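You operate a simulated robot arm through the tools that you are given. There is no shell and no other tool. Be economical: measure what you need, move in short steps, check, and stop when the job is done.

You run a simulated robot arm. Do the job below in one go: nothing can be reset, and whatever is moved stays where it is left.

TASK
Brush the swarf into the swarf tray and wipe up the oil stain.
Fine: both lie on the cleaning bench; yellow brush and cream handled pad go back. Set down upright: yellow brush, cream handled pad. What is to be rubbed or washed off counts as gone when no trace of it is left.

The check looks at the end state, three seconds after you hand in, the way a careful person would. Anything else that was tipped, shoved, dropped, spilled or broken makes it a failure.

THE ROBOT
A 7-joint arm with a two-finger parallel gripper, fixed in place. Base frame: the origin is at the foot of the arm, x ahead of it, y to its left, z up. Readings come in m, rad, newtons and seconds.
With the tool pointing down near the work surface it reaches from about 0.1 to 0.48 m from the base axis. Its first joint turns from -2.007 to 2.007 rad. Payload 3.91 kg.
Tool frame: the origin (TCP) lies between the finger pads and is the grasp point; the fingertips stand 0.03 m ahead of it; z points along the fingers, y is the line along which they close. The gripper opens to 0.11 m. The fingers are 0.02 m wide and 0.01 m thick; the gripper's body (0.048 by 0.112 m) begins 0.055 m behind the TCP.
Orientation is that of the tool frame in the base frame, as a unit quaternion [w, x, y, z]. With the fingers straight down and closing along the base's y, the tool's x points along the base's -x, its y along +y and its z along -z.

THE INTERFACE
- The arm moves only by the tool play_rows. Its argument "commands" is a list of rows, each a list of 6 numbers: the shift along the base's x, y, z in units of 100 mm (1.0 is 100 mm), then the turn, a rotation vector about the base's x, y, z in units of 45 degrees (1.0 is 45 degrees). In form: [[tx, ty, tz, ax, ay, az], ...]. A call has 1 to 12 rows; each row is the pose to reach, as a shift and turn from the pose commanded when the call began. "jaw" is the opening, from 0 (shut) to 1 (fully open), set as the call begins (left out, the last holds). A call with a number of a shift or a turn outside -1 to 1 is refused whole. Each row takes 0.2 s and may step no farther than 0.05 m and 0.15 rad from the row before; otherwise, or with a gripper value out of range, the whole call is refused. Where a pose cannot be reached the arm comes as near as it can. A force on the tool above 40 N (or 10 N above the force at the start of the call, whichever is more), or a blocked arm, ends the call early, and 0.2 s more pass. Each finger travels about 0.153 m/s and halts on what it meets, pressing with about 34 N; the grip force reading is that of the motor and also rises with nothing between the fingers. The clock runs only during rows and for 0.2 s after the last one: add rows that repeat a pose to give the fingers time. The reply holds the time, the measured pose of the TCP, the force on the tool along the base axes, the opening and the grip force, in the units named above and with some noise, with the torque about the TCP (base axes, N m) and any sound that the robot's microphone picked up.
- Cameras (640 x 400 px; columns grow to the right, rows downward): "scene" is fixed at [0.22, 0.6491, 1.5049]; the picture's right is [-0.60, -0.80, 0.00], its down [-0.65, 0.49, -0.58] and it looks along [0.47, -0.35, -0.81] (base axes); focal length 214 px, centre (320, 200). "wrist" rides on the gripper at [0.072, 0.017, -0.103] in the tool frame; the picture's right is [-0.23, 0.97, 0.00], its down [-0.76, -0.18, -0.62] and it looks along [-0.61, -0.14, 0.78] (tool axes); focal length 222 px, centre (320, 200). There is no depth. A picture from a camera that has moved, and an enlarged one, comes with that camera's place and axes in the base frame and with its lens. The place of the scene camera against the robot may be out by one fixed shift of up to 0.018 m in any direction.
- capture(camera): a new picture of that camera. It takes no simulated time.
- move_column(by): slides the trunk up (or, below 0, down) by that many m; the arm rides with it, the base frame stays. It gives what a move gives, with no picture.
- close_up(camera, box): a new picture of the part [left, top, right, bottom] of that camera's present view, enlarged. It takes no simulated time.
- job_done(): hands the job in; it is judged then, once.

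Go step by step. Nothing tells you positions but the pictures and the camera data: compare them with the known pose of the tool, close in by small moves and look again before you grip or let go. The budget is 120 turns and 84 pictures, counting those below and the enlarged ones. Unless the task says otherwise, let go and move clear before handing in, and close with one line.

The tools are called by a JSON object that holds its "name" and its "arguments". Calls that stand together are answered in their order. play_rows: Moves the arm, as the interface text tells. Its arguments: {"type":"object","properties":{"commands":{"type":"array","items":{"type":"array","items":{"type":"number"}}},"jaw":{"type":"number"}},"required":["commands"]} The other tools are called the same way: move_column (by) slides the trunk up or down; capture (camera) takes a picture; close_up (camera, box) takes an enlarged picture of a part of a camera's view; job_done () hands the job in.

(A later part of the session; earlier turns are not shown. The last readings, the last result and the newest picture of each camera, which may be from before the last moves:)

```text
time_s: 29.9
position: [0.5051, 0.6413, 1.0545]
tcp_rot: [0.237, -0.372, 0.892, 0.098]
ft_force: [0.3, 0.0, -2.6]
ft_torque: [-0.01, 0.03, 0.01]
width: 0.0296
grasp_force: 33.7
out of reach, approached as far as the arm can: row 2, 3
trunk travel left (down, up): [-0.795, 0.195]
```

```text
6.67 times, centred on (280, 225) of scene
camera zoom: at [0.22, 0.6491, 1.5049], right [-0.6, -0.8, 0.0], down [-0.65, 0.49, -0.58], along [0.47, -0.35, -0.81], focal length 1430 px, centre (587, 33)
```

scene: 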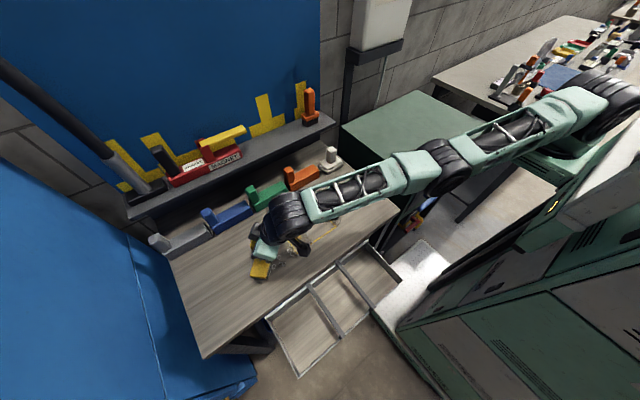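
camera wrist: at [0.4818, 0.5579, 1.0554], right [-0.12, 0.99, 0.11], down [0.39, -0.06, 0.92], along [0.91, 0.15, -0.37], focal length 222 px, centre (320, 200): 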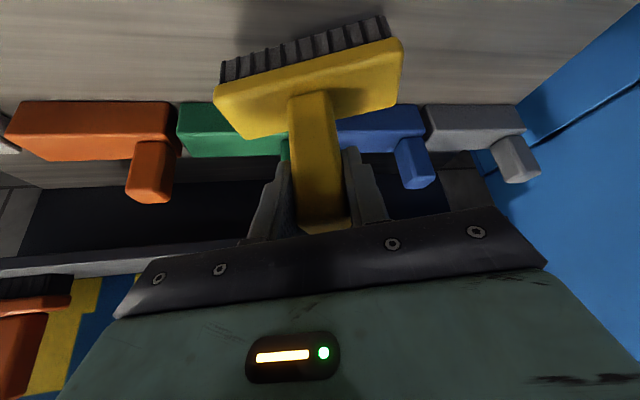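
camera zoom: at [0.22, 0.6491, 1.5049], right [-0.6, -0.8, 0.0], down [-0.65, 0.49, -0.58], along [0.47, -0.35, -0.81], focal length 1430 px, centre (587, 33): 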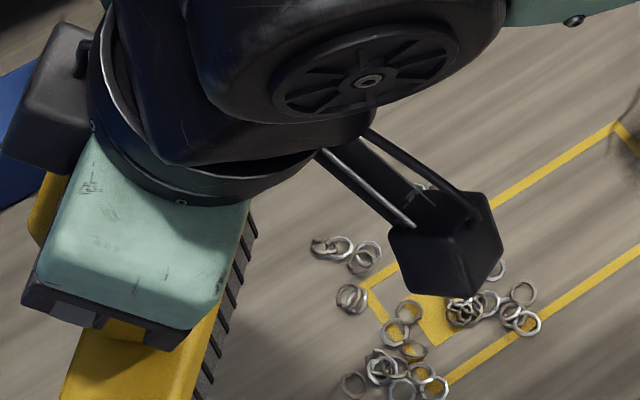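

{"name": "play_rows", "arguments": {"commands": [[0, -0.3, 0, 0, 0, 0], [0, -0.5, 0, 0, 0, 0]]}}

{"name": "capture", "arguments": {"camera": "scene"}}

{"name": "close_up", "arguments": {"camera": "scene", "box": [230, 195, 350, 285]}}

```text
time_s: 30.5
position: [0.5129, 0.6396, 1.0562]
tcp_rot: [0.238, -0.373, 0.891, 0.1]
ft_force: [0.1, 0.0, -1.6]
ft_torque: [0.0, 0.01, -0.05]
width: 0.0295
grasp_force: 34.2
out of reach, approached as far as the arm can: row 1, 2
trunk travel left (down, up): [-0.795, 0.195]
```

```text
43 pictures are left
```

scene: 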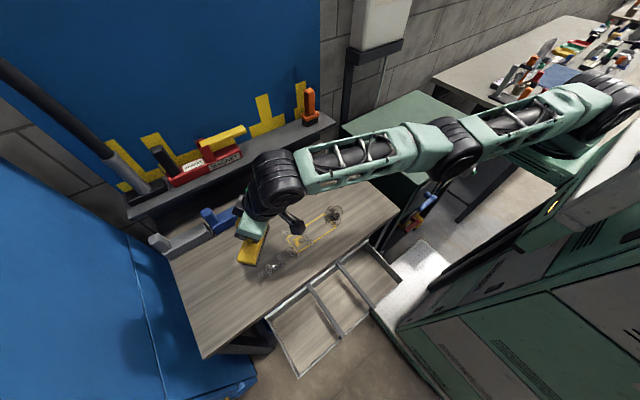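

```text
4.44 times, centred on (290, 240) of scene
camera zoom: at [0.22, 0.6491, 1.5049], right [-0.6, -0.8, 0.0], down [-0.65, 0.49, -0.58], along [0.47, -0.35, -0.81], focal length 953 px, centre (453, 22)
```

zoom: 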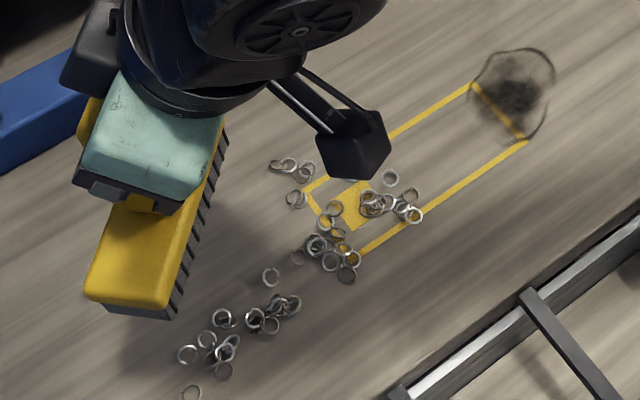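

The elbow is almost straight, a singular pose, because the arm's axis sits farther toward −y. I'll pull inward with a larger mixed move to get out of it.

{"name": "play_rows", "arguments": {"commands": [[-0.25, -0.25, 0.1, 0, 0, 0], [-0.4, -0.6, 0.2, 0, 0, 0], [-0.6, -1, 0.2, 0, 0, 0], [-0.6, -1, 0.2, 0, 0, 0], [-0.6, -1, 0.2, 0, 0, 0]]}}

```text
time_s: 31.7
position: [0.4842, 0.6476, 1.0824]
tcp_rot: [0.239, -0.372, 0.891, 0.099]
ft_force: [-0.1, 0.3, -1.3]
ft_torque: [-0.02, 0.01, 0.04]
width: 0.0297
grasp_force: 34.0
out of reach, approached as far as the arm can: row 1, 2, 3, 4, 5
trunk travel left (down, up): [-0.795, 0.195]
```

{"name": "play_rows", "arguments": {"commands": [[-0.03, -0.1, -0.1, 0, 0, 0], [-0.06, -0.2, -0.2, 0, 0, 0], [-0.09, -0.3, -0.3, 0, 0, 0], [-0.12, -0.4, -0.4, 0, 0, 0], [-0.15, -0.5, -0.5, 0, 0, 0], [-0.15, -0.5, -0.5, 0, 0, 0]]}}

```text
time_s: 33.1
position: [0.485, 0.6474, 1.0375]
tcp_rot: [0.239, -0.372, 0.891, 0.1]
ft_force: [0.0, -0.3, -1.3]
ft_torque: [0.01, 0.0, 0.03]
width: 0.0297
grasp_force: 34.0
out of reach, approached as far as the arm can: row 1, 2, 3, 4, 5, 6
trunk travel left (down, up): [-0.795, 0.195]
```

{"name": "play_rows", "arguments": {"commands": [[-0.1, -0.3, 0.1, 0, 0, 0], [-0.1, -0.3, 0.1, 0, 0, 0], [-0.1, -0.3, 0.1, 0, 0, 0.15], [-0.1, -0.3, 0.1, 0, 0, 0.3], [-0.1, -0.3, 0.1, 0, 0, 0.3], [-0.1, -0.3, 0.3, 0, 0, 0.15], [-0.1, -0.3, 0.3, 0, 0, 0], [-0.1, -0.3, 0.3, 0, 0, -0.15], [-0.1, -0.3, 0.1, 0, 0, -0.3], [-0.1, -0.3, 0.1, 0, 0, -0.15], [-0.1, -0.3, 0.1, 0, 0, 0], [-0.1, -0.3, 0.1, 0, 0, 0]]}}

```text
time_s: 35.7
position: [0.4821, 0.648, 1.0468]
tcp_rot: [0.238, -0.374, 0.891, 0.1]
ft_force: [-0.8, 0.2, -1.9]
ft_torque: [-0.01, 0.01, 0.01]
width: 0.0295
grasp_force: 34.5
out of reach, approached as far as the arm can: row 1, 2, 3, 4, 5, 6, 7, 8, 9, 10, 11, 12
trunk travel left (down, up): [-0.795, 0.195]
```

{"name": "play_rows", "arguments": {"commands": [[-0.01, -0.03, 0, 0, 0, 0], [-0.01, -0.03, 0, 0, 0, 0], [-0.01, -0.04, 0, 0, 0, 0], [-0.01, -0.04, 0, 0, 0, 0], [-0.02, -0.05, 0, 0, 0, 0], [-0.02, -0.05, 0, 0, 0, 0], [-0.02, -0.06, 0, 0, 0, 0], [-0.02, -0.06, 0, 0, 0, 0], [-0.03, -0.09, 0, 0, 0, 0], [-0.03, -0.09, 0, 0, 0, 0], [-0.04, -0.12, 0, 0, 0, 0], [-0.04, -0.12, 0, 0, 0, 0]]}}

```text
time_s: 38.3
position: [0.4814, 0.649, 1.0462]
tcp_rot: [0.238, -0.373, 0.891, 0.1]
ft_force: [0.0, -0.1, -2.0]
ft_torque: [0.0, 0.04, -0.01]
width: 0.0299
grasp_force: 34.1
out of reach, approached as far as the arm can: row 1, 3, 4, 5, 6, 7, 8, 9, 10, 11, 12
trunk travel left (down, up): [-0.795, 0.195]
```

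{"name": "play_rows", "arguments": {"commands": [[-0.01, -0.03, 0, 0, 0, 0], [-0.01, -0.03, 0, 0, 0, 0]]}}

{"name": "play_rows", "arguments": {"commands": [[0, 0, 0, 0, 0, 0], [0, 0, 0, 0, 0, 0], [-0.04, -0.12, 0, 0, 0, 0], [-0.04, -0.12, 0, 0, 0, 0]]}}

```text
time_s: 38.9
position: [0.4812, 0.6484, 1.0464]
tcp_rot: [0.239, -0.374, 0.891, 0.1]
ft_force: [-0.3, 0.3, -0.4]
ft_torque: [-0.04, 0.01, -0.01]
width: 0.0297
grasp_force: 33.8
out of reach, approached as far as the arm can: row 1, 2
trunk travel left (down, up): [-0.795, 0.195]
```

```text
time_s: 39.9
position: [0.4822, 0.648, 1.047]
tcp_rot: [0.239, -0.373, 0.891, 0.1]
ft_force: [-0.2, 0.1, -1.1]
ft_torque: [0.02, 0.03, 0.0]
width: 0.0298
grasp_force: 34.4
out of reach, approached as far as the arm can: row 3, 4
trunk travel left (down, up): [-0.795, 0.195]
```

I'll arc the arm upward, where the reach sphere curves inward, and then come straight down inside it.

{"name": "play_rows", "arguments": {"commands": [[-0.05, -0.1, 0.4, 0, 0, 0], [-0.1, -0.3, 0.8, 0, 0, 0], [-0.1, -0.4, 1, 0, 0, 0], [-0.1, -0.4, 1, 0, 0, 0]]}}

{"name": "play_rows", "arguments": {"commands": [[-0.05, -0.2, 0.4, 0, 0, 0], [-0.1, -0.4, 0.8, 0, 0, 0], [-0.2, -0.7, 1, 0, 0, 0], [-0.2, -0.8, 1, 0, 0, 0]]}}

```text
time_s: 40.9
position: [0.4801, 0.6403, 1.1538]
tcp_rot: [0.239, -0.373, 0.891, 0.099]
ft_force: [0.2, -0.7, -2.6]
ft_torque: [-0.03, 0.01, -0.01]
width: 0.0298
grasp_force: 33.8
out of reach, approached as far as the arm can: row 1, 2, 3, 4
trunk travel left (down, up): [-0.795, 0.195]
```

```text
time_s: 41.9
position: [0.4723, 0.6126, 1.2691]
tcp_rot: [0.239, -0.373, 0.891, 0.1]
ft_force: [0.1, 0.1, -1.7]
ft_torque: [-0.04, 0.03, 0.02]
width: 0.0298
grasp_force: 34.0
out of reach, approached as far as the arm can: row 1, 2, 3, 4
trunk travel left (down, up): [-0.795, 0.195]
```

{"name": "play_rows", "arguments": {"commands": [[0, -0.02, -0.2, 0, 0, 0], [0, -0.05, -0.45, 0, 0, 0], [0, -0.1, -0.7, 0, 0, 0], [0, -0.1, -1, 0, 0, 0], [0, -0.1, -1, 0, 0, 0]]}}

```text
time_s: 43.1
position: [0.4816, 0.6361, 1.1766]
tcp_rot: [0.239, -0.373, 0.891, 0.099]
ft_force: [-0.5, 0.2, -0.8]
ft_torque: [-0.03, 0.01, -0.03]
width: 0.0295
grasp_force: 34.0
out of reach, approached as far as the arm can: row 1, 2, 3, 4, 5
trunk travel left (down, up): [-0.795, 0.195]
```

I'll rotate the tool to yaw 0, since the earlier escape from this happened with a twisted wrist, and pull in with small moves.

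{"name": "play_rows", "arguments": {"commands": [[0, 0, 0, 0, 0, -0.18], [0, 0, 0, 0, 0, -0.36], [0, 0, 0, 0, 0, -0.54], [0, 0, 0, 0, 0, -0.72], [0, 0, 0, 0, 0, -0.9], [0, 0, 0, 0, 0, -1], [-0.01, -0.03, 0, 0, 0, -1], [-0.02, -0.05, 0, 0, 0, -1], [-0.03, -0.08, 0, 0, 0, -1], [-0.05, -0.12, 0, 0, 0, -1], [-0.1, -0.2, 0, 0, 0, -1], [-0.1, -0.4, 0, 0, 0, -1]]}}

{"name": "capture", "arguments": {"camera": "scene"}}

```text
time_s: 45.7
position: [0.4707, 0.5769, 1.1745]
tcp_rot: [0.259, -0.003, 0.966, 0.0]
ft_force: [0.4, -0.1, -1.6]
ft_torque: [0.0, 0.0, -0.05]
width: 0.0297
grasp_force: 33.6
out of reach, approached as far as the arm can: row 1, 2, 3, 4, 5, 6, 7, 8, 9, 10, 11, 12
trunk travel left (down, up): [-0.795, 0.195]
```

```text
41 pictures are left
```

scene: 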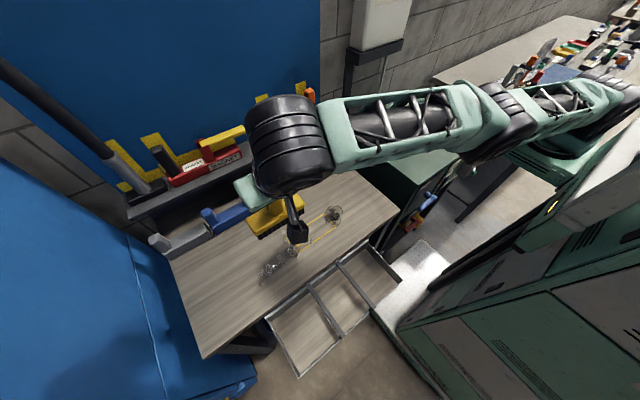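

{"name": "play_rows", "arguments": {"commands": [[0.2, -0.2, 0, 0, 0, 0], [0.4, -0.4, 0, 0, 0, 0], [0.6, -0.6, 0, 0, 0, 0], [0.8, -0.8, 0, 0, 0, 0], [1, -1, 0, 0, 0, 0], [1, -1, 0, 0, 0, 0], [1, -1, 0, 0, 0, 0]]}}

```text
time_s: 47.3
position: [0.5951, 0.5324, 1.187]
tcp_rot: [0.259, -0.004, 0.966, 0.0]
ft_force: [-0.1, 0.2, -0.6]
ft_torque: [0.04, -0.04, 0.02]
width: 0.0297
grasp_force: 34.2
out of reach, approached as far as the arm can: row 1, 2, 3, 4, 5, 6, 7
trunk travel left (down, up): [-0.795, 0.195]
```

I'll try increasing the tilt in mid-air, since a pitch command should unlock the straight elbow.

{"name": "play_rows", "arguments": {"commands": [[0, 0, 0, 0, -0.18, 0], [0, 0, 0, 0, -0.36, 0], [0, 0, 0, 0, -0.54, 0], [-0.1, -0.1, 0, 0, -0.7, 0], [-0.2, -0.3, 0, 0, -0.7, 0], [-0.4, -0.6, 0, 0, -0.7, 0], [-0.4, -0.6, 0, 0, -0.54, 0], [-0.4, -0.6, 0, 0, -0.36, 0], [-0.4, -0.6, 0, 0, -0.18, 0], [-0.4, -0.6, 0, 0, 0, 0], [-0.4, -0.6, 0, 0, 0, 0]]}}

```text
time_s: 49.7
position: [0.5781, 0.5361, 1.2022]
tcp_rot: [0.257, -0.004, 0.966, 0.001]
ft_force: [-0.5, 0.5, -1.9]
ft_torque: [-0.01, 0.01, 0.03]
width: 0.0297
grasp_force: 34.0
out of reach, approached as far as the arm can: row 1, 2, 3, 4, 5, 6, 7, 8, 9, 10, 11
trunk travel left (down, up): [-0.795, 0.195]
```

{"name": "play_rows", "arguments": {"commands": [[0.225, -0.11, 0, 0, 0, 0], [0.45, -0.215, 0, 0, 0, 0], [0.675, -0.32, 0, 0, 0, 0], [0.9, -0.43, 0, 0, 0, 0], [0.9, -0.45, 0, 0, 0, 0]]}}

{"name": "play_rows", "arguments": {"commands": [[-0.23, 0.06, -0.02, 0, 0, 0], [-0.46, 0.13, -0.04, 0, 0, 0], [-0.69, 0.19, -0.04, 0, 0, 0], [-0.9, 0.22, -0.05, 0, 0, 0], [-0.9, 0.2, -0.05, 0, 0, 0]]}}

```text
time_s: 50.9
position: [0.67, 0.4911, 1.2016]
tcp_rot: [0.259, -0.003, 0.966, 0.0]
ft_force: [-0.6, 0.1, -1.3]
ft_torque: [-0.02, -0.02, 0.01]
width: 0.0298
grasp_force: 33.4
trunk travel left (down, up): [-0.795, 0.195]
```

```text
time_s: 52.1
position: [0.5879, 0.5316, 1.2021]
tcp_rot: [0.259, -0.003, 0.966, 0.0]
ft_force: [-0.6, -0.4, -1.2]
ft_torque: [0.03, 0.03, -0.01]
width: 0.0296
grasp_force: 34.1
out of reach, approached as far as the arm can: row 1, 2, 3, 4, 5
trunk travel left (down, up): [-0.795, 0.195]
```

The shallow-chord move freed it. I'll repeat that, then pull well inside without pushing outward again.

{"name": "play_rows", "arguments": {"commands": [[0.225, -0.11, 0, 0, 0, 0], [0.45, -0.215, 0, 0, 0, 0], [0.675, -0.32, 0, 0, 0, 0], [0.9, -0.43, 0, 0, 0, 0], [0.9, -0.45, 0, 0, 0, 0]]}}

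{"name": "play_rows", "arguments": {"commands": [[0, -0.03, 0, 0, 0, 0], [0, -0.08, 0, 0, 0, 0], [0, -0.15, 0, 0, 0, 0], [0, -0.3, 0, 0, 0, 0], [0, -0.5, 0, 0, 0, 0], [-0.2, -0.7, 0, 0, 0, 0]]}}

```text
time_s: 53.3
position: [0.6779, 0.4894, 1.2024]
tcp_rot: [0.259, -0.003, 0.966, 0.0]
ft_force: [0.4, -0.2, -1.7]
ft_torque: [0.01, 0.02, 0.02]
width: 0.0297
grasp_force: 33.6
trunk travel left (down, up): [-0.795, 0.195]
```

```text
time_s: 54.7
position: [0.6936, 0.4737, 1.219]
tcp_rot: [0.259, -0.003, 0.966, 0.0]
ft_force: [0.2, 0.8, -1.0]
ft_torque: [-0.01, 0.05, 0.0]
width: 0.0298
grasp_force: 33.8
out of reach, approached as far as the arm can: row 1, 2, 3, 4, 5, 6
trunk travel left (down, up): [-0.795, 0.195]
```

{"name": "play_rows", "arguments": {"commands": [[-0.02, -0.045, 0, 0, 0, 0], [-0.02, -0.045, 0, 0, 0, 0], [-0.02, -0.045, 0, 0, 0, 0], [-0.02, -0.045, 0, 0, 0, 0], [-0.02, -0.045, 0, 0, 0, 0], [-0.02, -0.045, 0, 0, 0, 0], [-0.02, -0.045, 0, 0, 0, 0], [-0.02, -0.045, 0, 0, 0, 0], [-0.02, -0.045, 0, 0, 0, 0], [-0.02, -0.045, 0, 0, 0, 0], [-0.02, -0.045, 0, 0, 0, 0], [-0.02, -0.045, 0, 0, 0, 0]]}}

```text
time_s: 57.3
position: [0.6922, 0.4746, 1.2188]
tcp_rot: [0.258, -0.003, 0.966, 0.0]
ft_force: [-0.2, -0.3, -2.0]
ft_torque: [-0.01, 0.01, 0.0]
width: 0.0296
grasp_force: 33.9
out of reach, approached as far as the arm can: row 1, 2, 3, 4, 5, 6, 7, 8, 9, 10, 11, 12
trunk travel left (down, up): [-0.795, 0.195]
```

I'll retrace the exact geometry where the arm freed itself before, above the shelf spot, with the column raised for clearance.

{"name": "move_column", "arguments": {"by": 0.12}}

{"name": "play_rows", "arguments": {"commands": [[0.3, -0.2, -0.15, 0, 0, 0], [0.6, -0.4, -0.3, 0, 0, 0], [0.9, -0.6, -0.5, 0, 0, 0], [1, -0.65, -0.6, 0, 0, 0]]}}

{"name": "play_rows", "arguments": {"commands": [[0.15, -0.07, -0.07, 0, 0, 0], [0.24, -0.12, -0.13, 0, 0, 0], [0.24, -0.12, -0.13, 0, 0, 0]]}}

```text
time_s: 58.8
position: [0.6921, 0.4748, 1.3377]
tcp_rot: [0.258, -0.003, 0.966, 0.0]
ft_force: [-0.2, 0.8, -1.5]
ft_torque: [-0.01, -0.01, 0.03]
width: 0.03
grasp_force: 34.1
trunk travel left (down, up): [-0.915, 0.075]
```

```text
time_s: 59.8
position: [0.7954, 0.4125, 1.2779]
tcp_rot: [0.258, -0.003, 0.966, 0.0]
ft_force: [-0.6, 0.2, -1.7]
ft_torque: [0.02, 0.01, 0.02]
width: 0.0297
grasp_force: 34.3
out of reach, approached as far as the arm can: row 1, 2, 3, 4
trunk travel left (down, up): [-0.915, 0.075]
```

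```text
time_s: 60.6
position: [0.8168, 0.3995, 1.2658]
tcp_rot: [0.259, -0.004, 0.966, 0.001]
ft_force: [-0.8, 0.5, -1.7]
ft_torque: [0.04, 0.01, 0.03]
width: 0.0297
grasp_force: 33.9
trunk travel left (down, up): [-0.915, 0.075]
```

{"name": "play_rows", "arguments": {"commands": [[-0.03, 0.01, -0.35, 0, 0, 0], [-0.03, 0.01, -0.68, 0, 0, 0], [-0.03, 0.01, -0.68, 0, 0, 0]]}}

{"name": "play_rows", "arguments": {"commands": [[-0.02, -0.045, 0, 0, 0, 0], [-0.02, -0.045, 0, 0, 0, 0]]}}

{"name": "play_rows", "arguments": {"commands": [[0, 0, 0, 0, 0, 0], [0, 0, 0, 0, 0, 0], [-0.12, 0.04, 0, 0, 0, 0], [-0.12, 0.04, 0, 0, 0, 0]]}}

```text
time_s: 61.4
position: [0.8157, 0.4015, 1.1968]
tcp_rot: [0.258, -0.003, 0.966, 0.001]
ft_force: [0.3, -0.1, -1.2]
ft_torque: [-0.01, -0.04, -0.02]
width: 0.0295
grasp_force: 34.0
trunk travel left (down, up): [-0.915, 0.075]
```

```text
time_s: 62.0
position: [0.8135, 0.3953, 1.1979]
tcp_rot: [0.258, -0.004, 0.966, 0.001]
ft_force: [-0.1, -0.6, -1.4]
ft_torque: [0.02, 0.01, 0.04]
width: 0.0298
grasp_force: 34.2
trunk travel left (down, up): [-0.915, 0.075]
```

```text
time_s: 63.0
position: [0.802, 0.4004, 1.1982]
tcp_rot: [0.26, -0.004, 0.966, 0.001]
ft_force: [-0.4, -0.5, -0.9]
ft_torque: [-0.01, 0.03, 0.01]
width: 0.0296
grasp_force: 34.0
trunk travel left (down, up): [-0.915, 0.075]
```

Freed. I now know the reach limit is a circle of about 0.9 m around roughly (0.15, −0.3), so a steeper tool tilt is needed for the left pile. I'll set the brush down on a clear bench spot near (0.62, 0.46) and regrip with about 50° tilt.

{"name": "play_rows", "arguments": {"commands": [[-0.4, 0.1, 0, 0, 0, 0], [-0.8, 0.2, 0, 0, 0, 0], [-1, 0.3, 0, 0, 0, 0]]}}

{"name": "play_rows", "arguments": {"commands": [[-0.4, 0.1, 0, 0, 0, 0], [-0.8, 0.3, 0, 0, 0, 0], [-0.8, 0.3, 0, 0, 0, 0]]}}

{"name": "move_column", "arguments": {"by": -0.225}}

{"name": "close_up", "arguments": {"camera": "scene", "box": [220, 140, 364, 284]}}

```text
time_s: 63.8
position: [0.701, 0.4311, 1.1987]
tcp_rot: [0.259, -0.004, 0.966, 0.001]
ft_force: [0.6, 0.5, -1.1]
ft_torque: [-0.03, 0.02, -0.02]
width: 0.0296
grasp_force: 34.3
trunk travel left (down, up): [-0.915, 0.075]
```

```text
time_s: 64.6
position: [0.6213, 0.4623, 1.1982]
tcp_rot: [0.259, -0.003, 0.966, 0.0]
ft_force: [-0.2, 0.0, -1.6]
ft_torque: [-0.03, 0.0, 0.02]
width: 0.0295
grasp_force: 33.8
trunk travel left (down, up): [-0.915, 0.075]
```

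```text
time_s: 67.0
position: [0.6222, 0.4612, 0.9732]
tcp_rot: [0.259, -0.003, 0.966, 0.001]
ft_force: [0.2, 0.3, -0.6]
ft_torque: [0.01, 0.01, 0.01]
width: 0.0298
grasp_force: 34.6
trunk travel left (down, up): [-0.69, 0.3]
```

```text
2.78 times, centred on (292, 212) of scene
camera zoom: at [0.22, 0.6491, 1.5049], right [-0.6, -0.8, 0.0], down [-0.65, 0.49, -0.58], along [0.47, -0.35, -0.81], focal length 596 px, centre (398, 167)
```

zoom: 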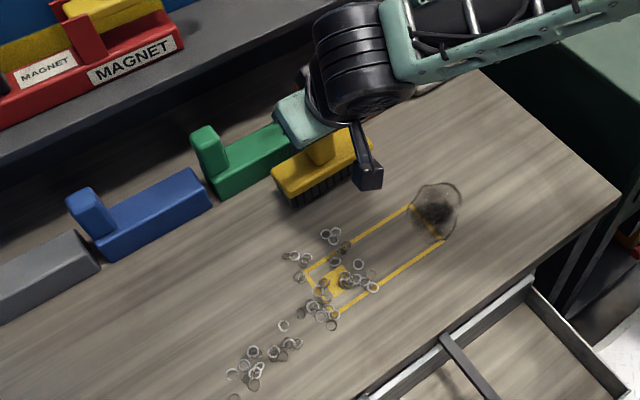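

{"name": "move_column", "arguments": {"by": -0.012}}

{"name": "play_rows", "arguments": {"commands": [[0, 0, 0, 0, 0, 0], [0, 0, 0, 0, 0, 0], [-0.25, 0, 0.15, 0, 0, 0], [-0.5, 0, 0.3, 0, 0, 0], [-0.8, 0, 0.5, 0, 0, 0]], "jaw": 0.6}}

{"name": "play_rows", "arguments": {"commands": [[0, 0, 0, 0, -0.15, 0], [0, 0, 0, 0, -0.3, 0], [0, 0, 0, 0, -0.444, 0], [0, 0, 0, 0, -0.444, 0]]}}

{"name": "capture", "arguments": {"camera": "wrist"}}

{"name": "capture", "arguments": {"camera": "scene"}}

```text
time_s: 67.6
position: [0.621, 0.4614, 0.9602]
tcp_rot: [0.258, -0.003, 0.966, 0.001]
ft_force: [0.1, 0.8, -0.7]
ft_torque: [-0.01, 0.0, 0.01]
width: 0.03
grasp_force: 33.6
trunk travel left (down, up): [-0.678, 0.312]
```

```text
time_s: 69.0
position: [0.5899, 0.4292, 0.9908]
tcp_rot: [0.258, 0.034, 0.965, -0.028]
ft_force: [-0.1, -0.3, -0.2]
ft_torque: [-0.01, 0.01, 0.01]
width: 0.066
grasp_force: 0.0
trunk travel left (down, up): [-0.678, 0.312]
stopped in row 5: the arm was blocked; the commanded pose is now the measured one
```

```text
time_s: 70.2
position: [0.6286, 0.3985, 0.9855]
tcp_rot: [0.419, 0.068, 0.905, -0.039]
ft_force: [-0.2, 0.7, -0.7]
ft_torque: [-0.05, 0.02, 0.01]
width: 0.0661
grasp_force: 0.1
trunk travel left (down, up): [-0.678, 0.312]
stopped in row 4: the arm was blocked; the commanded pose is now the measured one
```

```text
39 pictures are left
camera wrist: at [0.5064, 0.4348, 0.9973], right [0.3, 0.94, 0.16], down [-0.01, -0.16, 0.99], along [0.95, -0.29, -0.04], focal length 222 px, centre (320, 200)
```

wrist: 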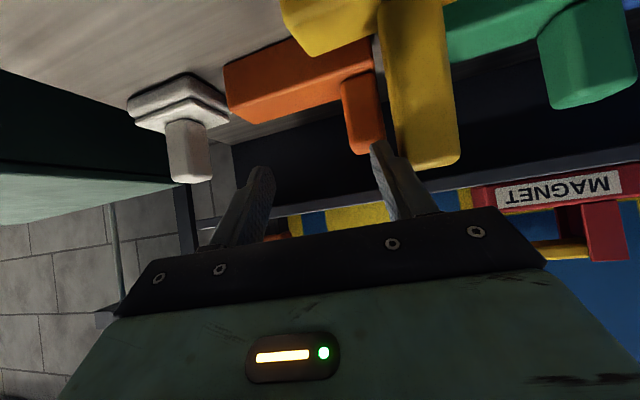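

```text
38 pictures are left
```

scene: 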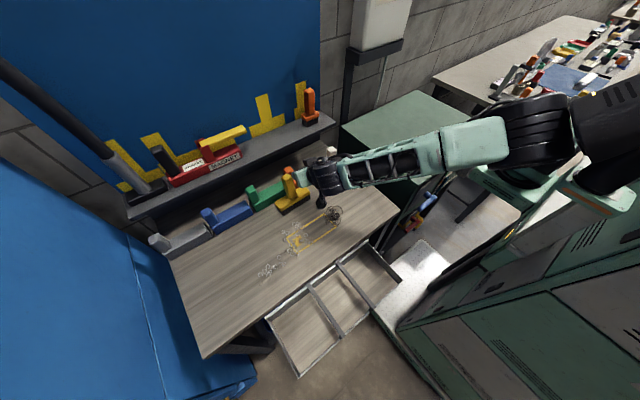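

The arm reports it was blocked; its elbow may be touching the cabinet. I'll look before moving further.

{"name": "close_up", "arguments": {"camera": "scene", "box": [400, 50, 640, 250]}}

{"name": "close_up", "arguments": {"camera": "scene", "box": [250, 130, 410, 240]}}

```text
2.00 times, centred on (520, 150) of scene
camera zoom: at [0.22, 0.6491, 1.5049], right [-0.6, -0.8, 0.0], down [-0.65, 0.49, -0.58], along [0.47, -0.35, -0.81], focal length 429 px, centre (-80, 300)
```

zoom: 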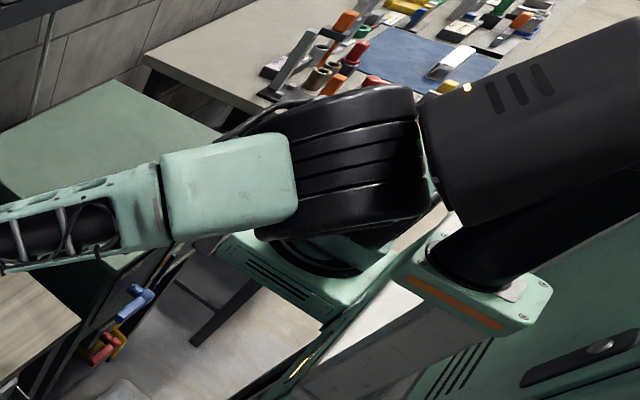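

```text
3.64 times, centred on (330, 185) of scene
camera zoom: at [0.22, 0.6491, 1.5049], right [-0.6, -0.8, 0.0], down [-0.65, 0.49, -0.58], along [0.47, -0.35, -0.81], focal length 780 px, centre (284, 254)
```

zoom: 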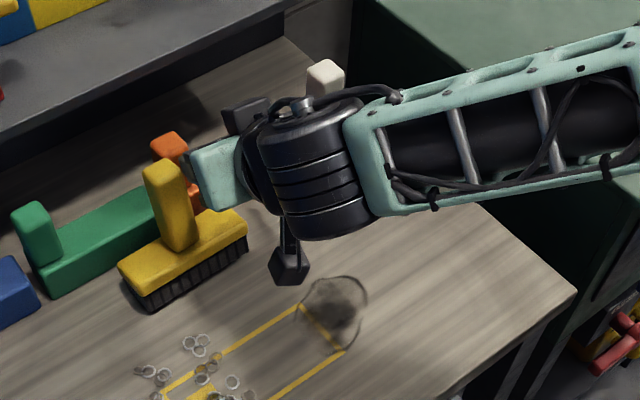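

The brush stands upright and untouched. The elbow has ended up bent sideways against the mast, so I'll raise the trunk and loop the empty hand high and around to bring the elbow back up.

{"name": "move_column", "arguments": {"by": 0.25}}

{"name": "play_rows", "arguments": {"commands": [[0.4, 0, 0.1, 0, 0, 0], [0.8, 0, 0.2, 0, 0, 0], [0.8, 0, 0.5, 0, 0, 0]]}}

{"name": "play_rows", "arguments": {"commands": [[0, -0.13, 0.4, 0, 0, 0], [0, -0.26, 0.8, 0, 0, 0], [0, -0.37, 1, 0, 0, 0]]}}

{"name": "capture", "arguments": {"camera": "scene"}}

```text
time_s: 72.8
position: [0.6288, 0.3988, 1.2379]
tcp_rot: [0.419, 0.068, 0.904, -0.039]
ft_force: [-0.3, 0.0, 0.3]
ft_torque: [0.01, -0.01, 0.04]
width: 0.0658
grasp_force: 0.0
trunk travel left (down, up): [-0.928, 0.062]
```

```text
time_s: 73.6
position: [0.7085, 0.4013, 1.2894]
tcp_rot: [0.419, 0.069, 0.905, -0.036]
ft_force: [0.4, -0.5, -0.7]
ft_torque: [-0.01, 0.02, -0.01]
width: 0.0661
grasp_force: 0.0
trunk travel left (down, up): [-0.928, 0.062]
```

```text
time_s: 74.4
position: [0.7206, 0.3502, 1.3801]
tcp_rot: [0.418, 0.076, 0.904, -0.049]
ft_force: [-0.8, -0.7, 0.3]
ft_torque: [-0.01, 0.02, -0.02]
width: 0.0662
grasp_force: 0.0
trunk travel left (down, up): [-0.928, 0.062]
```

```text
35 pictures are left
```

scene: 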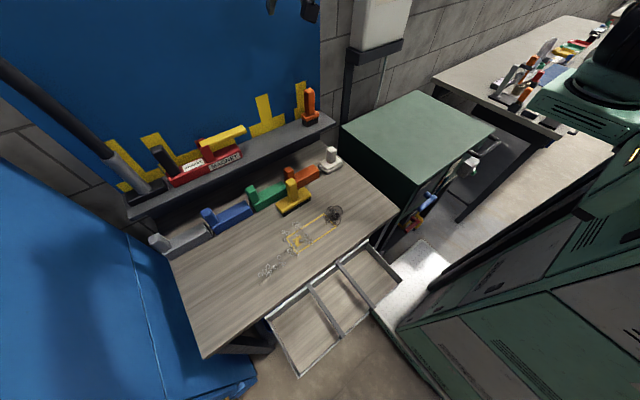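

{"name": "play_rows", "arguments": {"commands": [[0, -0.13, 0.4, 0, 0, 0], [0, -0.26, 0.8, 0, 0, 0], [0, -0.37, 1, 0, 0, 0]]}}

{"name": "play_rows", "arguments": {"commands": [[0, -0.13, 0.4, 0, 0, 0], [0, -0.26, 0.8, 0, 0, 0], [0, -0.37, 1, 0, 0, 0]]}}

{"name": "play_rows", "arguments": {"commands": [[0, -0.13, 0.4, 0, 0, 0], [0, -0.26, 0.8, 0, 0, 0], [0, -0.37, 1, 0, 0, 0]]}}

{"name": "play_rows", "arguments": {"commands": [[0, -0.13, 0.4, 0, 0, 0], [0, -0.26, 0.8, 0, 0, 0], [0, -0.37, 1, 0, 0, 0]]}}

```text
time_s: 75.2
position: [0.7102, 0.3255, 1.484]
tcp_rot: [0.419, 0.067, 0.905, -0.04]
ft_force: [-0.2, 1.1, -0.3]
ft_torque: [0.02, 0.01, -0.04]
width: 0.0661
grasp_force: 0.1
trunk travel left (down, up): [-0.928, 0.062]
```

```text
time_s: 76.0
position: [0.7079, 0.2867, 1.5912]
tcp_rot: [0.419, 0.068, 0.905, -0.035]
ft_force: [0.2, -0.1, -0.2]
ft_torque: [0.03, 0.0, -0.05]
width: 0.0656
grasp_force: 0.1
trunk travel left (down, up): [-0.928, 0.062]
```

```text
time_s: 76.8
position: [0.7086, 0.2513, 1.6903]
tcp_rot: [0.419, 0.068, 0.905, -0.036]
ft_force: [0.3, 0.1, -0.6]
ft_torque: [-0.04, -0.01, 0.02]
width: 0.0659
grasp_force: 0.0
trunk travel left (down, up): [-0.928, 0.062]
```

```text
time_s: 77.6
position: [0.6972, 0.2046, 1.762]
tcp_rot: [0.419, 0.069, 0.904, -0.037]
ft_force: [-1.1, 0.0, 0.1]
ft_torque: [0.01, -0.01, 0.02]
width: 0.0664
grasp_force: 0.0
out of reach, approached as far as the arm can: row 2, 3
trunk travel left (down, up): [-0.928, 0.062]
```

{"name": "play_rows", "arguments": {"commands": [[0.13, -0.23, -0.2, 0, 0, 0], [0.26, -0.46, -0.4, 0, 0, 0], [0.4, -0.7, -0.5, 0, 0, 0]]}}

{"name": "play_rows", "arguments": {"commands": [[0.13, -0.23, -0.2, 0, 0, 0], [0.26, -0.46, -0.4, 0, 0, 0], [0.4, -0.7, -0.5, 0, 0, 0]]}}

{"name": "play_rows", "arguments": {"commands": [[0.1, -0.3, -0.1, 0, 0, 0], [0.2, -0.6, -0.3, 0, 0, 0], [0.3, -0.9, -0.3, 0, 0, 0]]}}

{"name": "capture", "arguments": {"camera": "scene"}}

```text
time_s: 78.4
position: [0.7372, 0.1347, 1.7134]
tcp_rot: [0.42, 0.069, 0.904, -0.037]
ft_force: [-0.2, -0.5, 0.7]
ft_torque: [0.02, -0.01, -0.02]
width: 0.0663
grasp_force: 0.0
trunk travel left (down, up): [-0.928, 0.062]
```

```text
time_s: 79.2
position: [0.7774, 0.0651, 1.6632]
tcp_rot: [0.419, 0.068, 0.905, -0.037]
ft_force: [-0.7, 0.0, 0.0]
ft_torque: [0.02, -0.02, -0.01]
width: 0.0662
grasp_force: 0.0
trunk travel left (down, up): [-0.928, 0.062]
```

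```text
time_s: 80.0
position: [0.8068, -0.0249, 1.6343]
tcp_rot: [0.419, 0.069, 0.905, -0.037]
ft_force: [-0.4, 0.6, 0.0]
ft_torque: [-0.02, -0.02, 0.01]
width: 0.0661
grasp_force: 0.1
trunk travel left (down, up): [-0.928, 0.062]
```

```text
34 pictures are left
```

scene: 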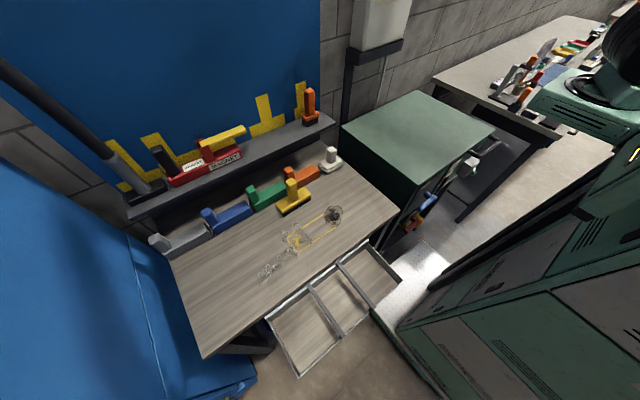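

{"name": "play_rows", "arguments": {"commands": [[0.1, -0.4, 0, 0, 0, 0], [0.25, -0.8, 0, 0, 0, 0]]}}

{"name": "play_rows", "arguments": {"commands": [[0.13, -0.4, 0, 0, 0, 0], [0.27, -0.8, 0, 0, 0, 0]]}}

{"name": "play_rows", "arguments": {"commands": [[0, -0.47, 0, 0, 0, 0], [0, -0.95, 0, 0, 0, 0]]}}

{"name": "play_rows", "arguments": {"commands": [[0, -0.47, 0, 0, 0, 0], [0, -0.95, 0, 0, 0, 0]]}}

{"name": "play_rows", "arguments": {"commands": [[-0.15, -0.44, 0, 0, 0, 0], [-0.3, -0.88, 0, 0, 0, 0]]}}

{"name": "play_rows", "arguments": {"commands": [[-0.15, -0.44, 0, 0, 0, 0], [-0.3, -0.88, 0, 0, 0, 0]]}}

{"name": "play_rows", "arguments": {"commands": [[-0.3, -0.36, 0, 0, 0, 0], [-0.6, -0.72, 0, 0, 0, 0]]}}

{"name": "play_rows", "arguments": {"commands": [[-0.3, -0.36, 0, 0, 0, 0], [-0.6, -0.72, 0, 0, 0, 0]]}}

```text
time_s: 80.6
position: [0.8308, -0.1047, 1.6334]
tcp_rot: [0.42, 0.068, 0.904, -0.037]
ft_force: [-1.0, 0.0, -0.3]
ft_torque: [-0.06, 0.0, -0.04]
width: 0.066
grasp_force: 0.1
trunk travel left (down, up): [-0.928, 0.062]
```

```text
time_s: 81.2
position: [0.8588, -0.1859, 1.6336]
tcp_rot: [0.42, 0.069, 0.904, -0.037]
ft_force: [-0.3, 0.2, -0.3]
ft_torque: [-0.01, 0.0, -0.04]
width: 0.0662
grasp_force: 0.0
trunk travel left (down, up): [-0.928, 0.062]
```

```text
time_s: 81.8
position: [0.8581, -0.2805, 1.6341]
tcp_rot: [0.42, 0.068, 0.904, -0.037]
ft_force: [0.0, 0.4, 0.0]
ft_torque: [-0.04, 0.0, -0.05]
width: 0.066
grasp_force: 0.0
trunk travel left (down, up): [-0.928, 0.062]
```

```text
time_s: 82.4
position: [0.8585, -0.3736, 1.6331]
tcp_rot: [0.418, 0.068, 0.905, -0.037]
ft_force: [-0.9, 1.0, -0.7]
ft_torque: [-0.03, -0.01, -0.01]
width: 0.0661
grasp_force: 0.1
trunk travel left (down, up): [-0.928, 0.062]
```

```text
time_s: 83.0
position: [0.8277, -0.4633, 1.633]
tcp_rot: [0.419, 0.068, 0.905, -0.036]
ft_force: [0.7, 0.4, -0.4]
ft_torque: [-0.04, 0.0, -0.02]
width: 0.0662
grasp_force: 0.0
trunk travel left (down, up): [-0.928, 0.062]
```

```text
time_s: 83.6
position: [0.7987, -0.5503, 1.6338]
tcp_rot: [0.419, 0.069, 0.905, -0.037]
ft_force: [-0.2, 0.8, 0.3]
ft_torque: [-0.01, 0.03, -0.04]
width: 0.0659
grasp_force: 0.1
trunk travel left (down, up): [-0.928, 0.062]
```

```text
time_s: 84.2
position: [0.7375, -0.6187, 1.6322]
tcp_rot: [0.42, 0.068, 0.904, -0.038]
ft_force: [0.1, 0.3, -0.2]
ft_torque: [-0.02, -0.01, -0.01]
width: 0.0662
grasp_force: 0.2
out of reach, approached as far as the arm can: row 2
trunk travel left (down, up): [-0.928, 0.062]
```

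```text
time_s: 84.8
position: [0.6683, -0.6672, 1.629]
tcp_rot: [0.421, 0.068, 0.904, -0.038]
ft_force: [-0.5, 0.4, 1.0]
ft_torque: [-0.02, 0.02, -0.01]
width: 0.0662
grasp_force: 0.0
out of reach, approached as far as the arm can: row 1, 2
trunk travel left (down, up): [-0.928, 0.062]
```

{"name": "play_rows", "arguments": {"commands": [[0.25, 0.3, -0.1, 0, 0, 0], [0.5, 0.6, -0.2, 0, 0, 0], [0.8, 0.8, -0.4, 0, 0, 0]]}}

{"name": "play_rows", "arguments": {"commands": [[0, 0.1, -0.5, 0, 0, 0], [0, 0.2, -1, 0, 0, 0]]}}

{"name": "play_rows", "arguments": {"commands": [[0, 0.1, -0.45, 0, 0, 0], [0, 0.2, -0.9, 0, 0, 0]]}}

{"name": "play_rows", "arguments": {"commands": [[0, 0.1, -0.45, 0, 0, 0], [0, 0.2, -0.9, 0, 0, 0]]}}

{"name": "capture", "arguments": {"camera": "scene"}}

{"name": "capture", "arguments": {"camera": "wrist"}}

```text
time_s: 85.6
position: [0.7703, -0.6115, 1.6035]
tcp_rot: [0.42, 0.068, 0.904, -0.036]
ft_force: [-0.1, -0.3, 0.1]
ft_torque: [0.0, -0.03, -0.01]
width: 0.066
grasp_force: 0.2
out of reach, approached as far as the arm can: row 1, 2, 3
trunk travel left (down, up): [-0.928, 0.062]
```

```text
refused: row 1 steps farther than a row can; nothing moved
```

```text
time_s: 86.2
position: [0.8054, -0.6279, 1.5376]
tcp_rot: [0.418, 0.068, 0.905, -0.035]
ft_force: [-0.1, 1.0, 0.1]
ft_torque: [0.02, -0.02, 0.0]
width: 0.0658
grasp_force: 0.0
out of reach, approached as far as the arm can: row 1, 2
trunk travel left (down, up): [-0.928, 0.062]
```

```text
time_s: 86.8
position: [0.8349, -0.6426, 1.4639]
tcp_rot: [0.419, 0.068, 0.905, -0.036]
ft_force: [-0.5, -0.1, -0.3]
ft_torque: [-0.02, 0.03, 0.01]
width: 0.0659
grasp_force: 0.1
out of reach, approached as far as the arm can: row 1, 2
trunk travel left (down, up): [-0.928, 0.062]
```

```text
33 pictures are left
```

scene: 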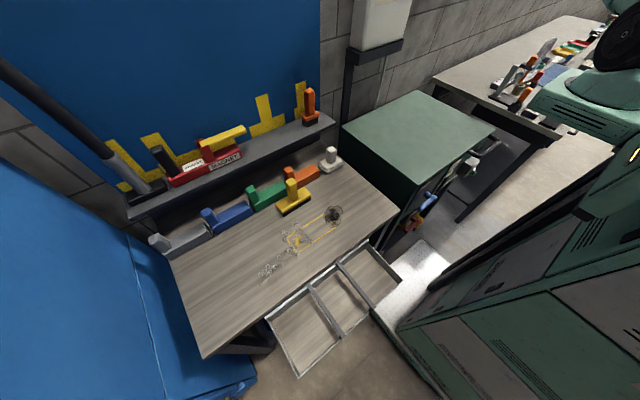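

```text
32 pictures are left
camera wrist: at [0.7142, -0.6076, 1.4756], right [0.3, 0.94, 0.17], down [-0.01, -0.17, 0.99], along [0.96, -0.29, -0.04], focal length 222 px, centre (320, 200)
```

wrist: 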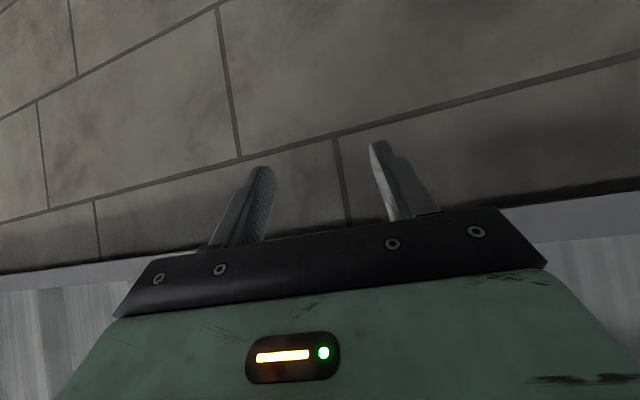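

The arm is on the reach limit again, so I'll test which pull-in direction frees it.

{"name": "play_rows", "arguments": {"commands": [[-0.1, 0.1, 0.3, 0, 0, 0], [-0.3, 0.3, 0.6, 0, 0, 0]]}}

{"name": "play_rows", "arguments": {"commands": [[-0.2, 0.2, -0.3, 0, 0, 0], [-0.4, 0.4, -0.6, 0, 0, 0]]}}

{"name": "play_rows", "arguments": {"commands": [[-0.35, -0.1, 0, 0, 0, 0], [-0.7, -0.2, -0.1, 0, 0, 0]]}}

{"name": "play_rows", "arguments": {"commands": [[0.1, 0.35, 0, 0, 0, 0], [0.2, 0.7, -0.1, 0, 0, 0]]}}

```text
time_s: 87.4
position: [0.8159, -0.6238, 1.5304]
tcp_rot: [0.418, 0.068, 0.905, -0.036]
ft_force: [0.2, 0.4, 0.1]
ft_torque: [0.03, -0.01, 0.03]
width: 0.0659
grasp_force: 0.0
out of reach, approached as far as the arm can: row 2
trunk travel left (down, up): [-0.928, 0.062]
```

```text
time_s: 88.0
position: [0.822, -0.6348, 1.503]
tcp_rot: [0.419, 0.067, 0.905, -0.034]
ft_force: [-0.3, -0.2, -0.2]
ft_torque: [-0.03, 0.03, -0.02]
width: 0.0664
grasp_force: 0.0
out of reach, approached as far as the arm can: row 1, 2
trunk travel left (down, up): [-0.928, 0.062]
```

```text
time_s: 88.6
position: [0.771, -0.6762, 1.5065]
tcp_rot: [0.419, 0.068, 0.905, -0.036]
ft_force: [0.7, -0.1, 0.2]
ft_torque: [-0.02, 0.03, -0.03]
width: 0.066
grasp_force: 0.0
out of reach, approached as far as the arm can: row 1, 2
trunk travel left (down, up): [-0.928, 0.062]
```

```text
time_s: 89.2
position: [0.8134, -0.6358, 1.5142]
tcp_rot: [0.419, 0.069, 0.905, -0.036]
ft_force: [0.7, 0.2, 0.0]
ft_torque: [0.0, -0.01, 0.07]
width: 0.066
grasp_force: 0.0
out of reach, approached as far as the arm can: row 1, 2
trunk travel left (down, up): [-0.928, 0.062]
```

{"name": "play_rows", "arguments": {"commands": [[-0.07, 0.07, 0.177, 0, 0, 0], [-0.143, 0.144, 0.352, 0, 0, 0], [-0.219, 0.22, 0.525, 0, 0, 0], [-0.3, 0.3, 0.696, 0, 0, 0], [-0.384, 0.385, 0.866, 0, 0, 0], [-0.41, 0.41, 0.85, 0, 0, 0], [-0.44, 0.44, 0.84, 0, 0, 0]]}}

{"name": "play_rows", "arguments": {"commands": [[-0.02, 0.02, -0.01, 0, 0, 0], [-0.04, 0.04, -0.02, 0, 0, 0], [-0.06, 0.06, -0.03, 0, 0, 0], [-0.08, 0.08, -0.04, 0, 0, 0], [-0.1, 0.1, -0.05, 0, 0, 0], [-0.13, 0.13, -0.06, 0, 0, 0]]}}

```text
time_s: 90.8
position: [0.78, -0.6025, 1.6056]
tcp_rot: [0.42, 0.069, 0.904, -0.037]
ft_force: [0.3, 0.0, 0.1]
ft_torque: [0.01, 0.02, 0.0]
width: 0.0659
grasp_force: 0.0
out of reach, approached as far as the arm can: row 3, 4, 5, 6, 7
trunk travel left (down, up): [-0.928, 0.062]
```

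```text
time_s: 92.2
position: [0.7805, -0.6008, 1.6056]
tcp_rot: [0.419, 0.069, 0.905, -0.036]
ft_force: [-0.6, -0.4, -0.5]
ft_torque: [0.02, 0.02, 0.03]
width: 0.0661
grasp_force: 0.1
out of reach, approached as far as the arm can: row 2, 3, 4, 5, 6
trunk travel left (down, up): [-0.928, 0.062]
```

{"name": "play_rows", "arguments": {"commands": [[0, 0, 0, 0, 0, -0.02], [0, 0, 0, 0, 0, -0.04], [0, 0, 0, 0, 0, -0.08], [0, 0, 0, 0, 0, -0.14], [0, 0, 0, 0, 0, -0.22], [0, 0, 0, 0, 0, -0.32], [0, 0, 0, 0, 0, -0.44], [0, 0, 0, 0, 0, -0.58], [0, 0, 0, 0, 0, -0.74], [0, 0, 0, 0, 0, -0.9], [0, 0, 0, 0, 0, -1], [0, 0, 0, 0, 0, -1]]}}

```text
time_s: 94.8
position: [0.7923, -0.6115, 1.6159]
tcp_rot: [0.372, 0.41, 0.809, -0.194]
ft_force: [0.0, 0.5, -0.7]
ft_torque: [0.01, -0.01, 0.02]
width: 0.066
grasp_force: 0.1
out of reach, approached as far as the arm can: row 3, 4, 5, 6, 7, 8, 9, 10, 11, 12
trunk travel left (down, up): [-0.928, 0.062]
```

{"name": "play_rows", "arguments": {"commands": [[-0.05, 0.05, 0, 0, 0, 0], [-0.15, 0.15, 0, 0, 0, 0], [-0.3, 0.3, 0, 0, 0, 0], [-0.5, 0.5, 0, 0, 0, 0]]}}

{"name": "play_rows", "arguments": {"commands": [[0, 0, -0.2, 0, 0, 0], [0, 0, -0.5, 0, 0, 0], [-0.2, 0.2, -0.7, 0, 0, 0], [-0.4, 0.4, -0.9, 0, 0, 0]]}}

```text
time_s: 95.8
position: [0.7815, -0.5906, 1.6467]
tcp_rot: [0.371, 0.411, 0.81, -0.195]
ft_force: [-0.1, 0.4, 0.7]
ft_torque: [0.0, -0.01, -0.03]
width: 0.066
grasp_force: 0.0
out of reach, approached as far as the arm can: row 1, 2, 3, 4
trunk travel left (down, up): [-0.928, 0.062]
```

```text
time_s: 96.8
position: [0.8074, -0.5986, 1.6078]
tcp_rot: [0.374, 0.41, 0.809, -0.195]
ft_force: [0.1, 0.1, -0.8]
ft_torque: [-0.01, 0.03, 0.02]
width: 0.0661
grasp_force: 0.1
out of reach, approached as far as the arm can: row 1, 2, 3, 4
trunk travel left (down, up): [-0.928, 0.062]
```

{"name": "play_rows", "arguments": {"commands": [[-0.16, 0.18, -0.13, 0.13, 0.1, 0], [-0.32, 0.34, -0.27, 0.27, 0.2, 0], [-0.48, 0.5, -0.4, 0.41, 0.3, 0], [-0.64, 0.68, -0.53, 0.55, 0.4, 0], [-0.8, 0.84, -0.67, 0.69, 0.5, 0], [-0.95, 1, -0.8, 0.8, 0.59, 0], [-1, 1, -0.8, 0.8, 0.59, 0]]}}

{"name": "play_rows", "arguments": {"commands": [[-0.1, 0.1, 0, 0, 0, 0], [-0.3, 0.3, 0, 0, 0, 0], [-0.5, 0.5, 0, 0, 0, 0]]}}

```text
time_s: 98.4
position: [0.7182, -0.5001, 1.5334]
tcp_rot: [0.036, 0.449, 0.893, -0.024]
ft_force: [0.5, 0.5, -0.6]
ft_torque: [0.01, -0.02, -0.02]
width: 0.066
grasp_force: 0.1
out of reach, approached as far as the arm can: row 6, 7
trunk travel left (down, up): [-0.928, 0.062]
```

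```text
time_s: 99.2
position: [0.6707, -0.4523, 1.5369]
tcp_rot: [0.043, 0.45, 0.892, -0.025]
ft_force: [-0.7, -0.2, -7.5]
ft_torque: [-0.03, -0.05, 0.0]
width: 0.0658
grasp_force: 0.1
out of reach, approached as far as the arm can: row 1, 2
trunk travel left (down, up): [-0.928, 0.062]
```

Freed. I'll bring the hand inward toward the home pose with the tool vertical and look at the arm shape.

{"name": "play_rows", "arguments": {"commands": [[-0.2, 0.3, 0, 0, 0, 0.15], [-0.4, 0.6, 0, 0, 0, 0.3], [-0.6, 0.9, 0, 0, 0, 0.45]]}}

{"name": "play_rows", "arguments": {"commands": [[-0.1, 0.3, 0, 0, 0, 0.15], [-0.2, 0.6, 0, 0, 0, 0.3], [-0.3, 0.9, 0, 0, 0, 0.45]]}}

{"name": "play_rows", "arguments": {"commands": [[-0.1, 0.3, -0.2, 0, 0, 0.1], [-0.1, 0.6, -0.4, 0, 0, 0.2], [-0.1, 0.9, -0.6, 0, 0, 0.3]]}}

{"name": "play_rows", "arguments": {"commands": [[0, 0.3, -0.3, 0, 0, 0], [0, 0.6, -0.6, 0, 0, 0], [0, 0.9, -0.9, 0, 0, 0]]}}

{"name": "play_rows", "arguments": {"commands": [[0, 0.4, 0, 0, 0, 0], [0, 0.8, 0, 0, 0, 0], [0, 1, 0, 0, 0, 0]]}}

{"name": "play_rows", "arguments": {"commands": [[0, 0.4, 0, 0, 0, 0], [0, 0.8, 0, 0, 0, 0], [0, 1, 0, 0, 0, 0]]}}

{"name": "capture", "arguments": {"camera": "scene"}}

```text
time_s: 100.0
position: [0.6085, -0.359, 1.5336]
tcp_rot: [0.042, 0.284, 0.958, -0.018]
ft_force: [1.1, -0.8, 0.1]
ft_torque: [0.03, 0.05, 0.0]
width: 0.0661
grasp_force: 0.1
trunk travel left (down, up): [-0.928, 0.062]
```

```text
time_s: 100.8
position: [0.5792, -0.2697, 1.5327]
tcp_rot: [0.043, 0.111, 0.993, -0.009]
ft_force: [-0.3, -0.1, 0.4]
ft_torque: [0.03, -0.01, 0.02]
width: 0.0661
grasp_force: 0.0
trunk travel left (down, up): [-0.928, 0.062]
```

```text
time_s: 101.6
position: [0.5673, -0.1817, 1.4734]
tcp_rot: [0.044, -0.006, 0.999, -0.005]
ft_force: [-1.0, 0.0, 0.1]
ft_torque: [0.01, 0.03, -0.03]
width: 0.0658
grasp_force: 0.1
trunk travel left (down, up): [-0.928, 0.062]
```

```text
time_s: 102.4
position: [0.568, -0.0908, 1.3845]
tcp_rot: [0.044, -0.004, 0.999, -0.004]
ft_force: [1.2, -0.4, 0.6]
ft_torque: [0.04, -0.02, -0.01]
width: 0.066
grasp_force: 0.0
trunk travel left (down, up): [-0.928, 0.062]
```

```text
time_s: 103.2
position: [0.5681, 0.0086, 1.3833]
tcp_rot: [0.045, -0.005, 0.999, -0.005]
ft_force: [1.4, 0.6, 0.0]
ft_torque: [0.02, 0.0, 0.02]
width: 0.0657
grasp_force: 0.1
trunk travel left (down, up): [-0.928, 0.062]
```

```text
time_s: 104.0
position: [0.5695, 0.1095, 1.3844]
tcp_rot: [0.044, -0.004, 0.999, -0.004]
ft_force: [-0.4, 0.2, -0.1]
ft_torque: [0.02, -0.02, 0.02]
width: 0.066
grasp_force: 0.0
trunk travel left (down, up): [-0.928, 0.062]
```

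```text
31 pictures are left
```

scene: 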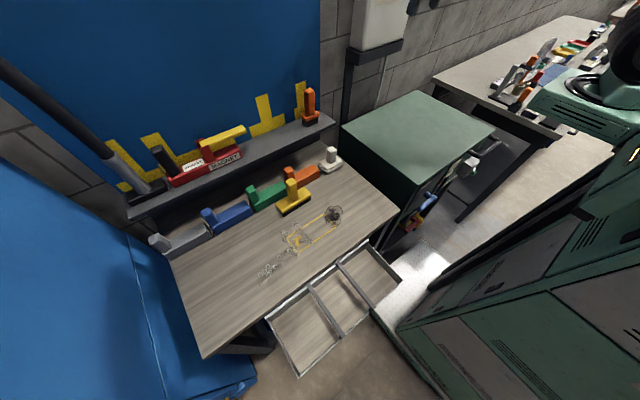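

The elbow is back up and the hand is free. New plan: regrip the brush with the jaws closing along x and the tool tilted toward +y, leaving the brush along y, which reaches the left pile. I'll move over the brush.

{"name": "play_rows", "arguments": {"commands": [[0.03, 0.15, 0, 0, 0, 0.17], [0.07, 0.3, 0, 0, 0, 0.34], [0.1, 0.45, 0, 0, 0, 0.51], [0.13, 0.6, 0, 0, 0, 0.68], [0.17, 0.75, 0, 0, 0, 0.85], [0.2, 0.9, 0, 0, 0, 1]]}}

{"name": "play_rows", "arguments": {"commands": [[0.03, 0.15, 0, 0, 0, 0.17], [0.07, 0.3, 0, 0, 0, 0.34], [0.1, 0.45, 0, 0, 0, 0.51], [0.13, 0.6, 0, 0, 0, 0.68], [0.17, 0.75, 0, 0, 0, 0.85], [0.2, 0.9, 0, 0, 0, 1]]}}

{"name": "play_rows", "arguments": {"commands": [[0, 0.25, 0, 0.14, 0, 0], [0, 0.5, 0, 0.28, 0, 0], [0, 0.75, 0, 0.42, 0, 0], [0, 1, 0, 0.556, 0, 0]]}}

{"name": "play_rows", "arguments": {"commands": [[0.1, 0.3, 0, 0, 0, 0], [0.1, 0.65, 0, 0, 0, 0], [0.1, 0.65, 0, 0, 0, 0]]}}

{"name": "move_column", "arguments": {"by": -0.33}}

{"name": "capture", "arguments": {"camera": "wrist"}}

{"name": "close_up", "arguments": {"camera": "scene", "box": [220, 120, 380, 240]}}

```text
time_s: 105.4
position: [0.5881, 0.1979, 1.3847]
tcp_rot: [0.044, -0.388, 0.921, 0.012]
ft_force: [-0.1, -1.2, 0.5]
ft_torque: [0.05, 0.01, 0.0]
width: 0.066
grasp_force: 0.1
trunk travel left (down, up): [-0.928, 0.062]
```

```text
time_s: 106.8
position: [0.6092, 0.2901, 1.3835]
tcp_rot: [-0.034, 0.711, -0.702, -0.028]
ft_force: [-0.3, -0.4, -0.6]
ft_torque: [0.03, -0.02, 0.01]
width: 0.0663
grasp_force: 0.0
trunk travel left (down, up): [-0.928, 0.062]
```

```text
time_s: 107.8
position: [0.6096, 0.3895, 1.3836]
tcp_rot: [-0.188, 0.685, -0.68, -0.181]
ft_force: [-0.7, 0.5, 0.4]
ft_torque: [0.0, -0.02, 0.0]
width: 0.0662
grasp_force: 0.1
trunk travel left (down, up): [-0.928, 0.062]
```

```text
time_s: 108.6
position: [0.62, 0.4555, 1.3831]
tcp_rot: [-0.186, 0.687, -0.679, -0.18]
ft_force: [1.1, -0.7, 0.4]
ft_torque: [-0.01, -0.01, 0.02]
width: 0.0663
grasp_force: 0.0
trunk travel left (down, up): [-0.928, 0.062]
```

```text
time_s: 111.8
position: [0.6206, 0.4542, 1.0538]
tcp_rot: [-0.187, 0.685, -0.68, -0.179]
ft_force: [0.5, 0.4, -0.6]
ft_torque: [-0.01, -0.01, 0.0]
width: 0.0655
grasp_force: 0.1
trunk travel left (down, up): [-0.598, 0.392]
```

```text
30 pictures are left
camera wrist: at [0.6025, 0.3392, 1.1065], right [-0.98, 0.19, 0.1], down [0.16, 0.35, 0.92], along [0.14, 0.92, -0.37], focal length 222 px, centre (320, 200)
```

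wrist: 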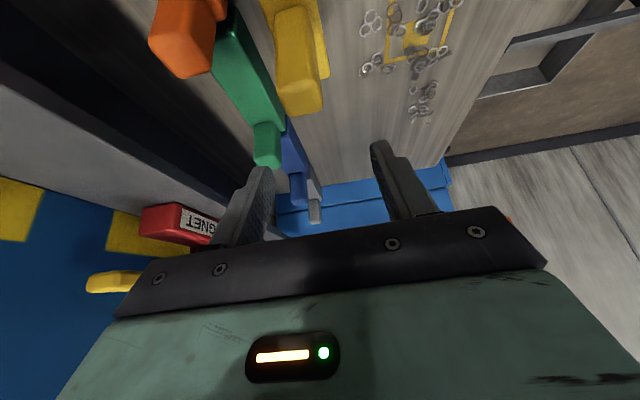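

```text
3.33 times, centred on (300, 180) of scene
camera zoom: at [0.22, 0.6491, 1.5049], right [-0.6, -0.8, 0.0], down [-0.65, 0.49, -0.58], along [0.47, -0.35, -0.81], focal length 715 px, centre (387, 267)
```

zoom: 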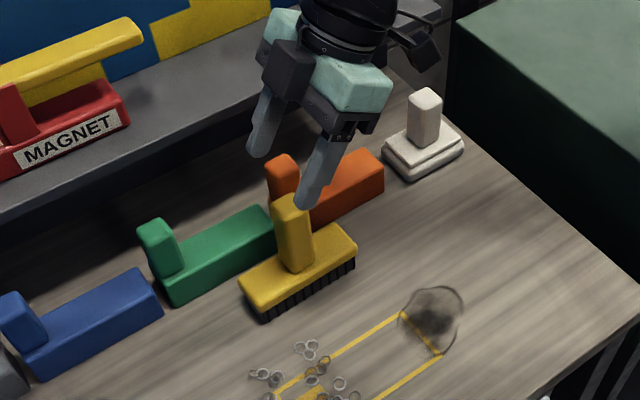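

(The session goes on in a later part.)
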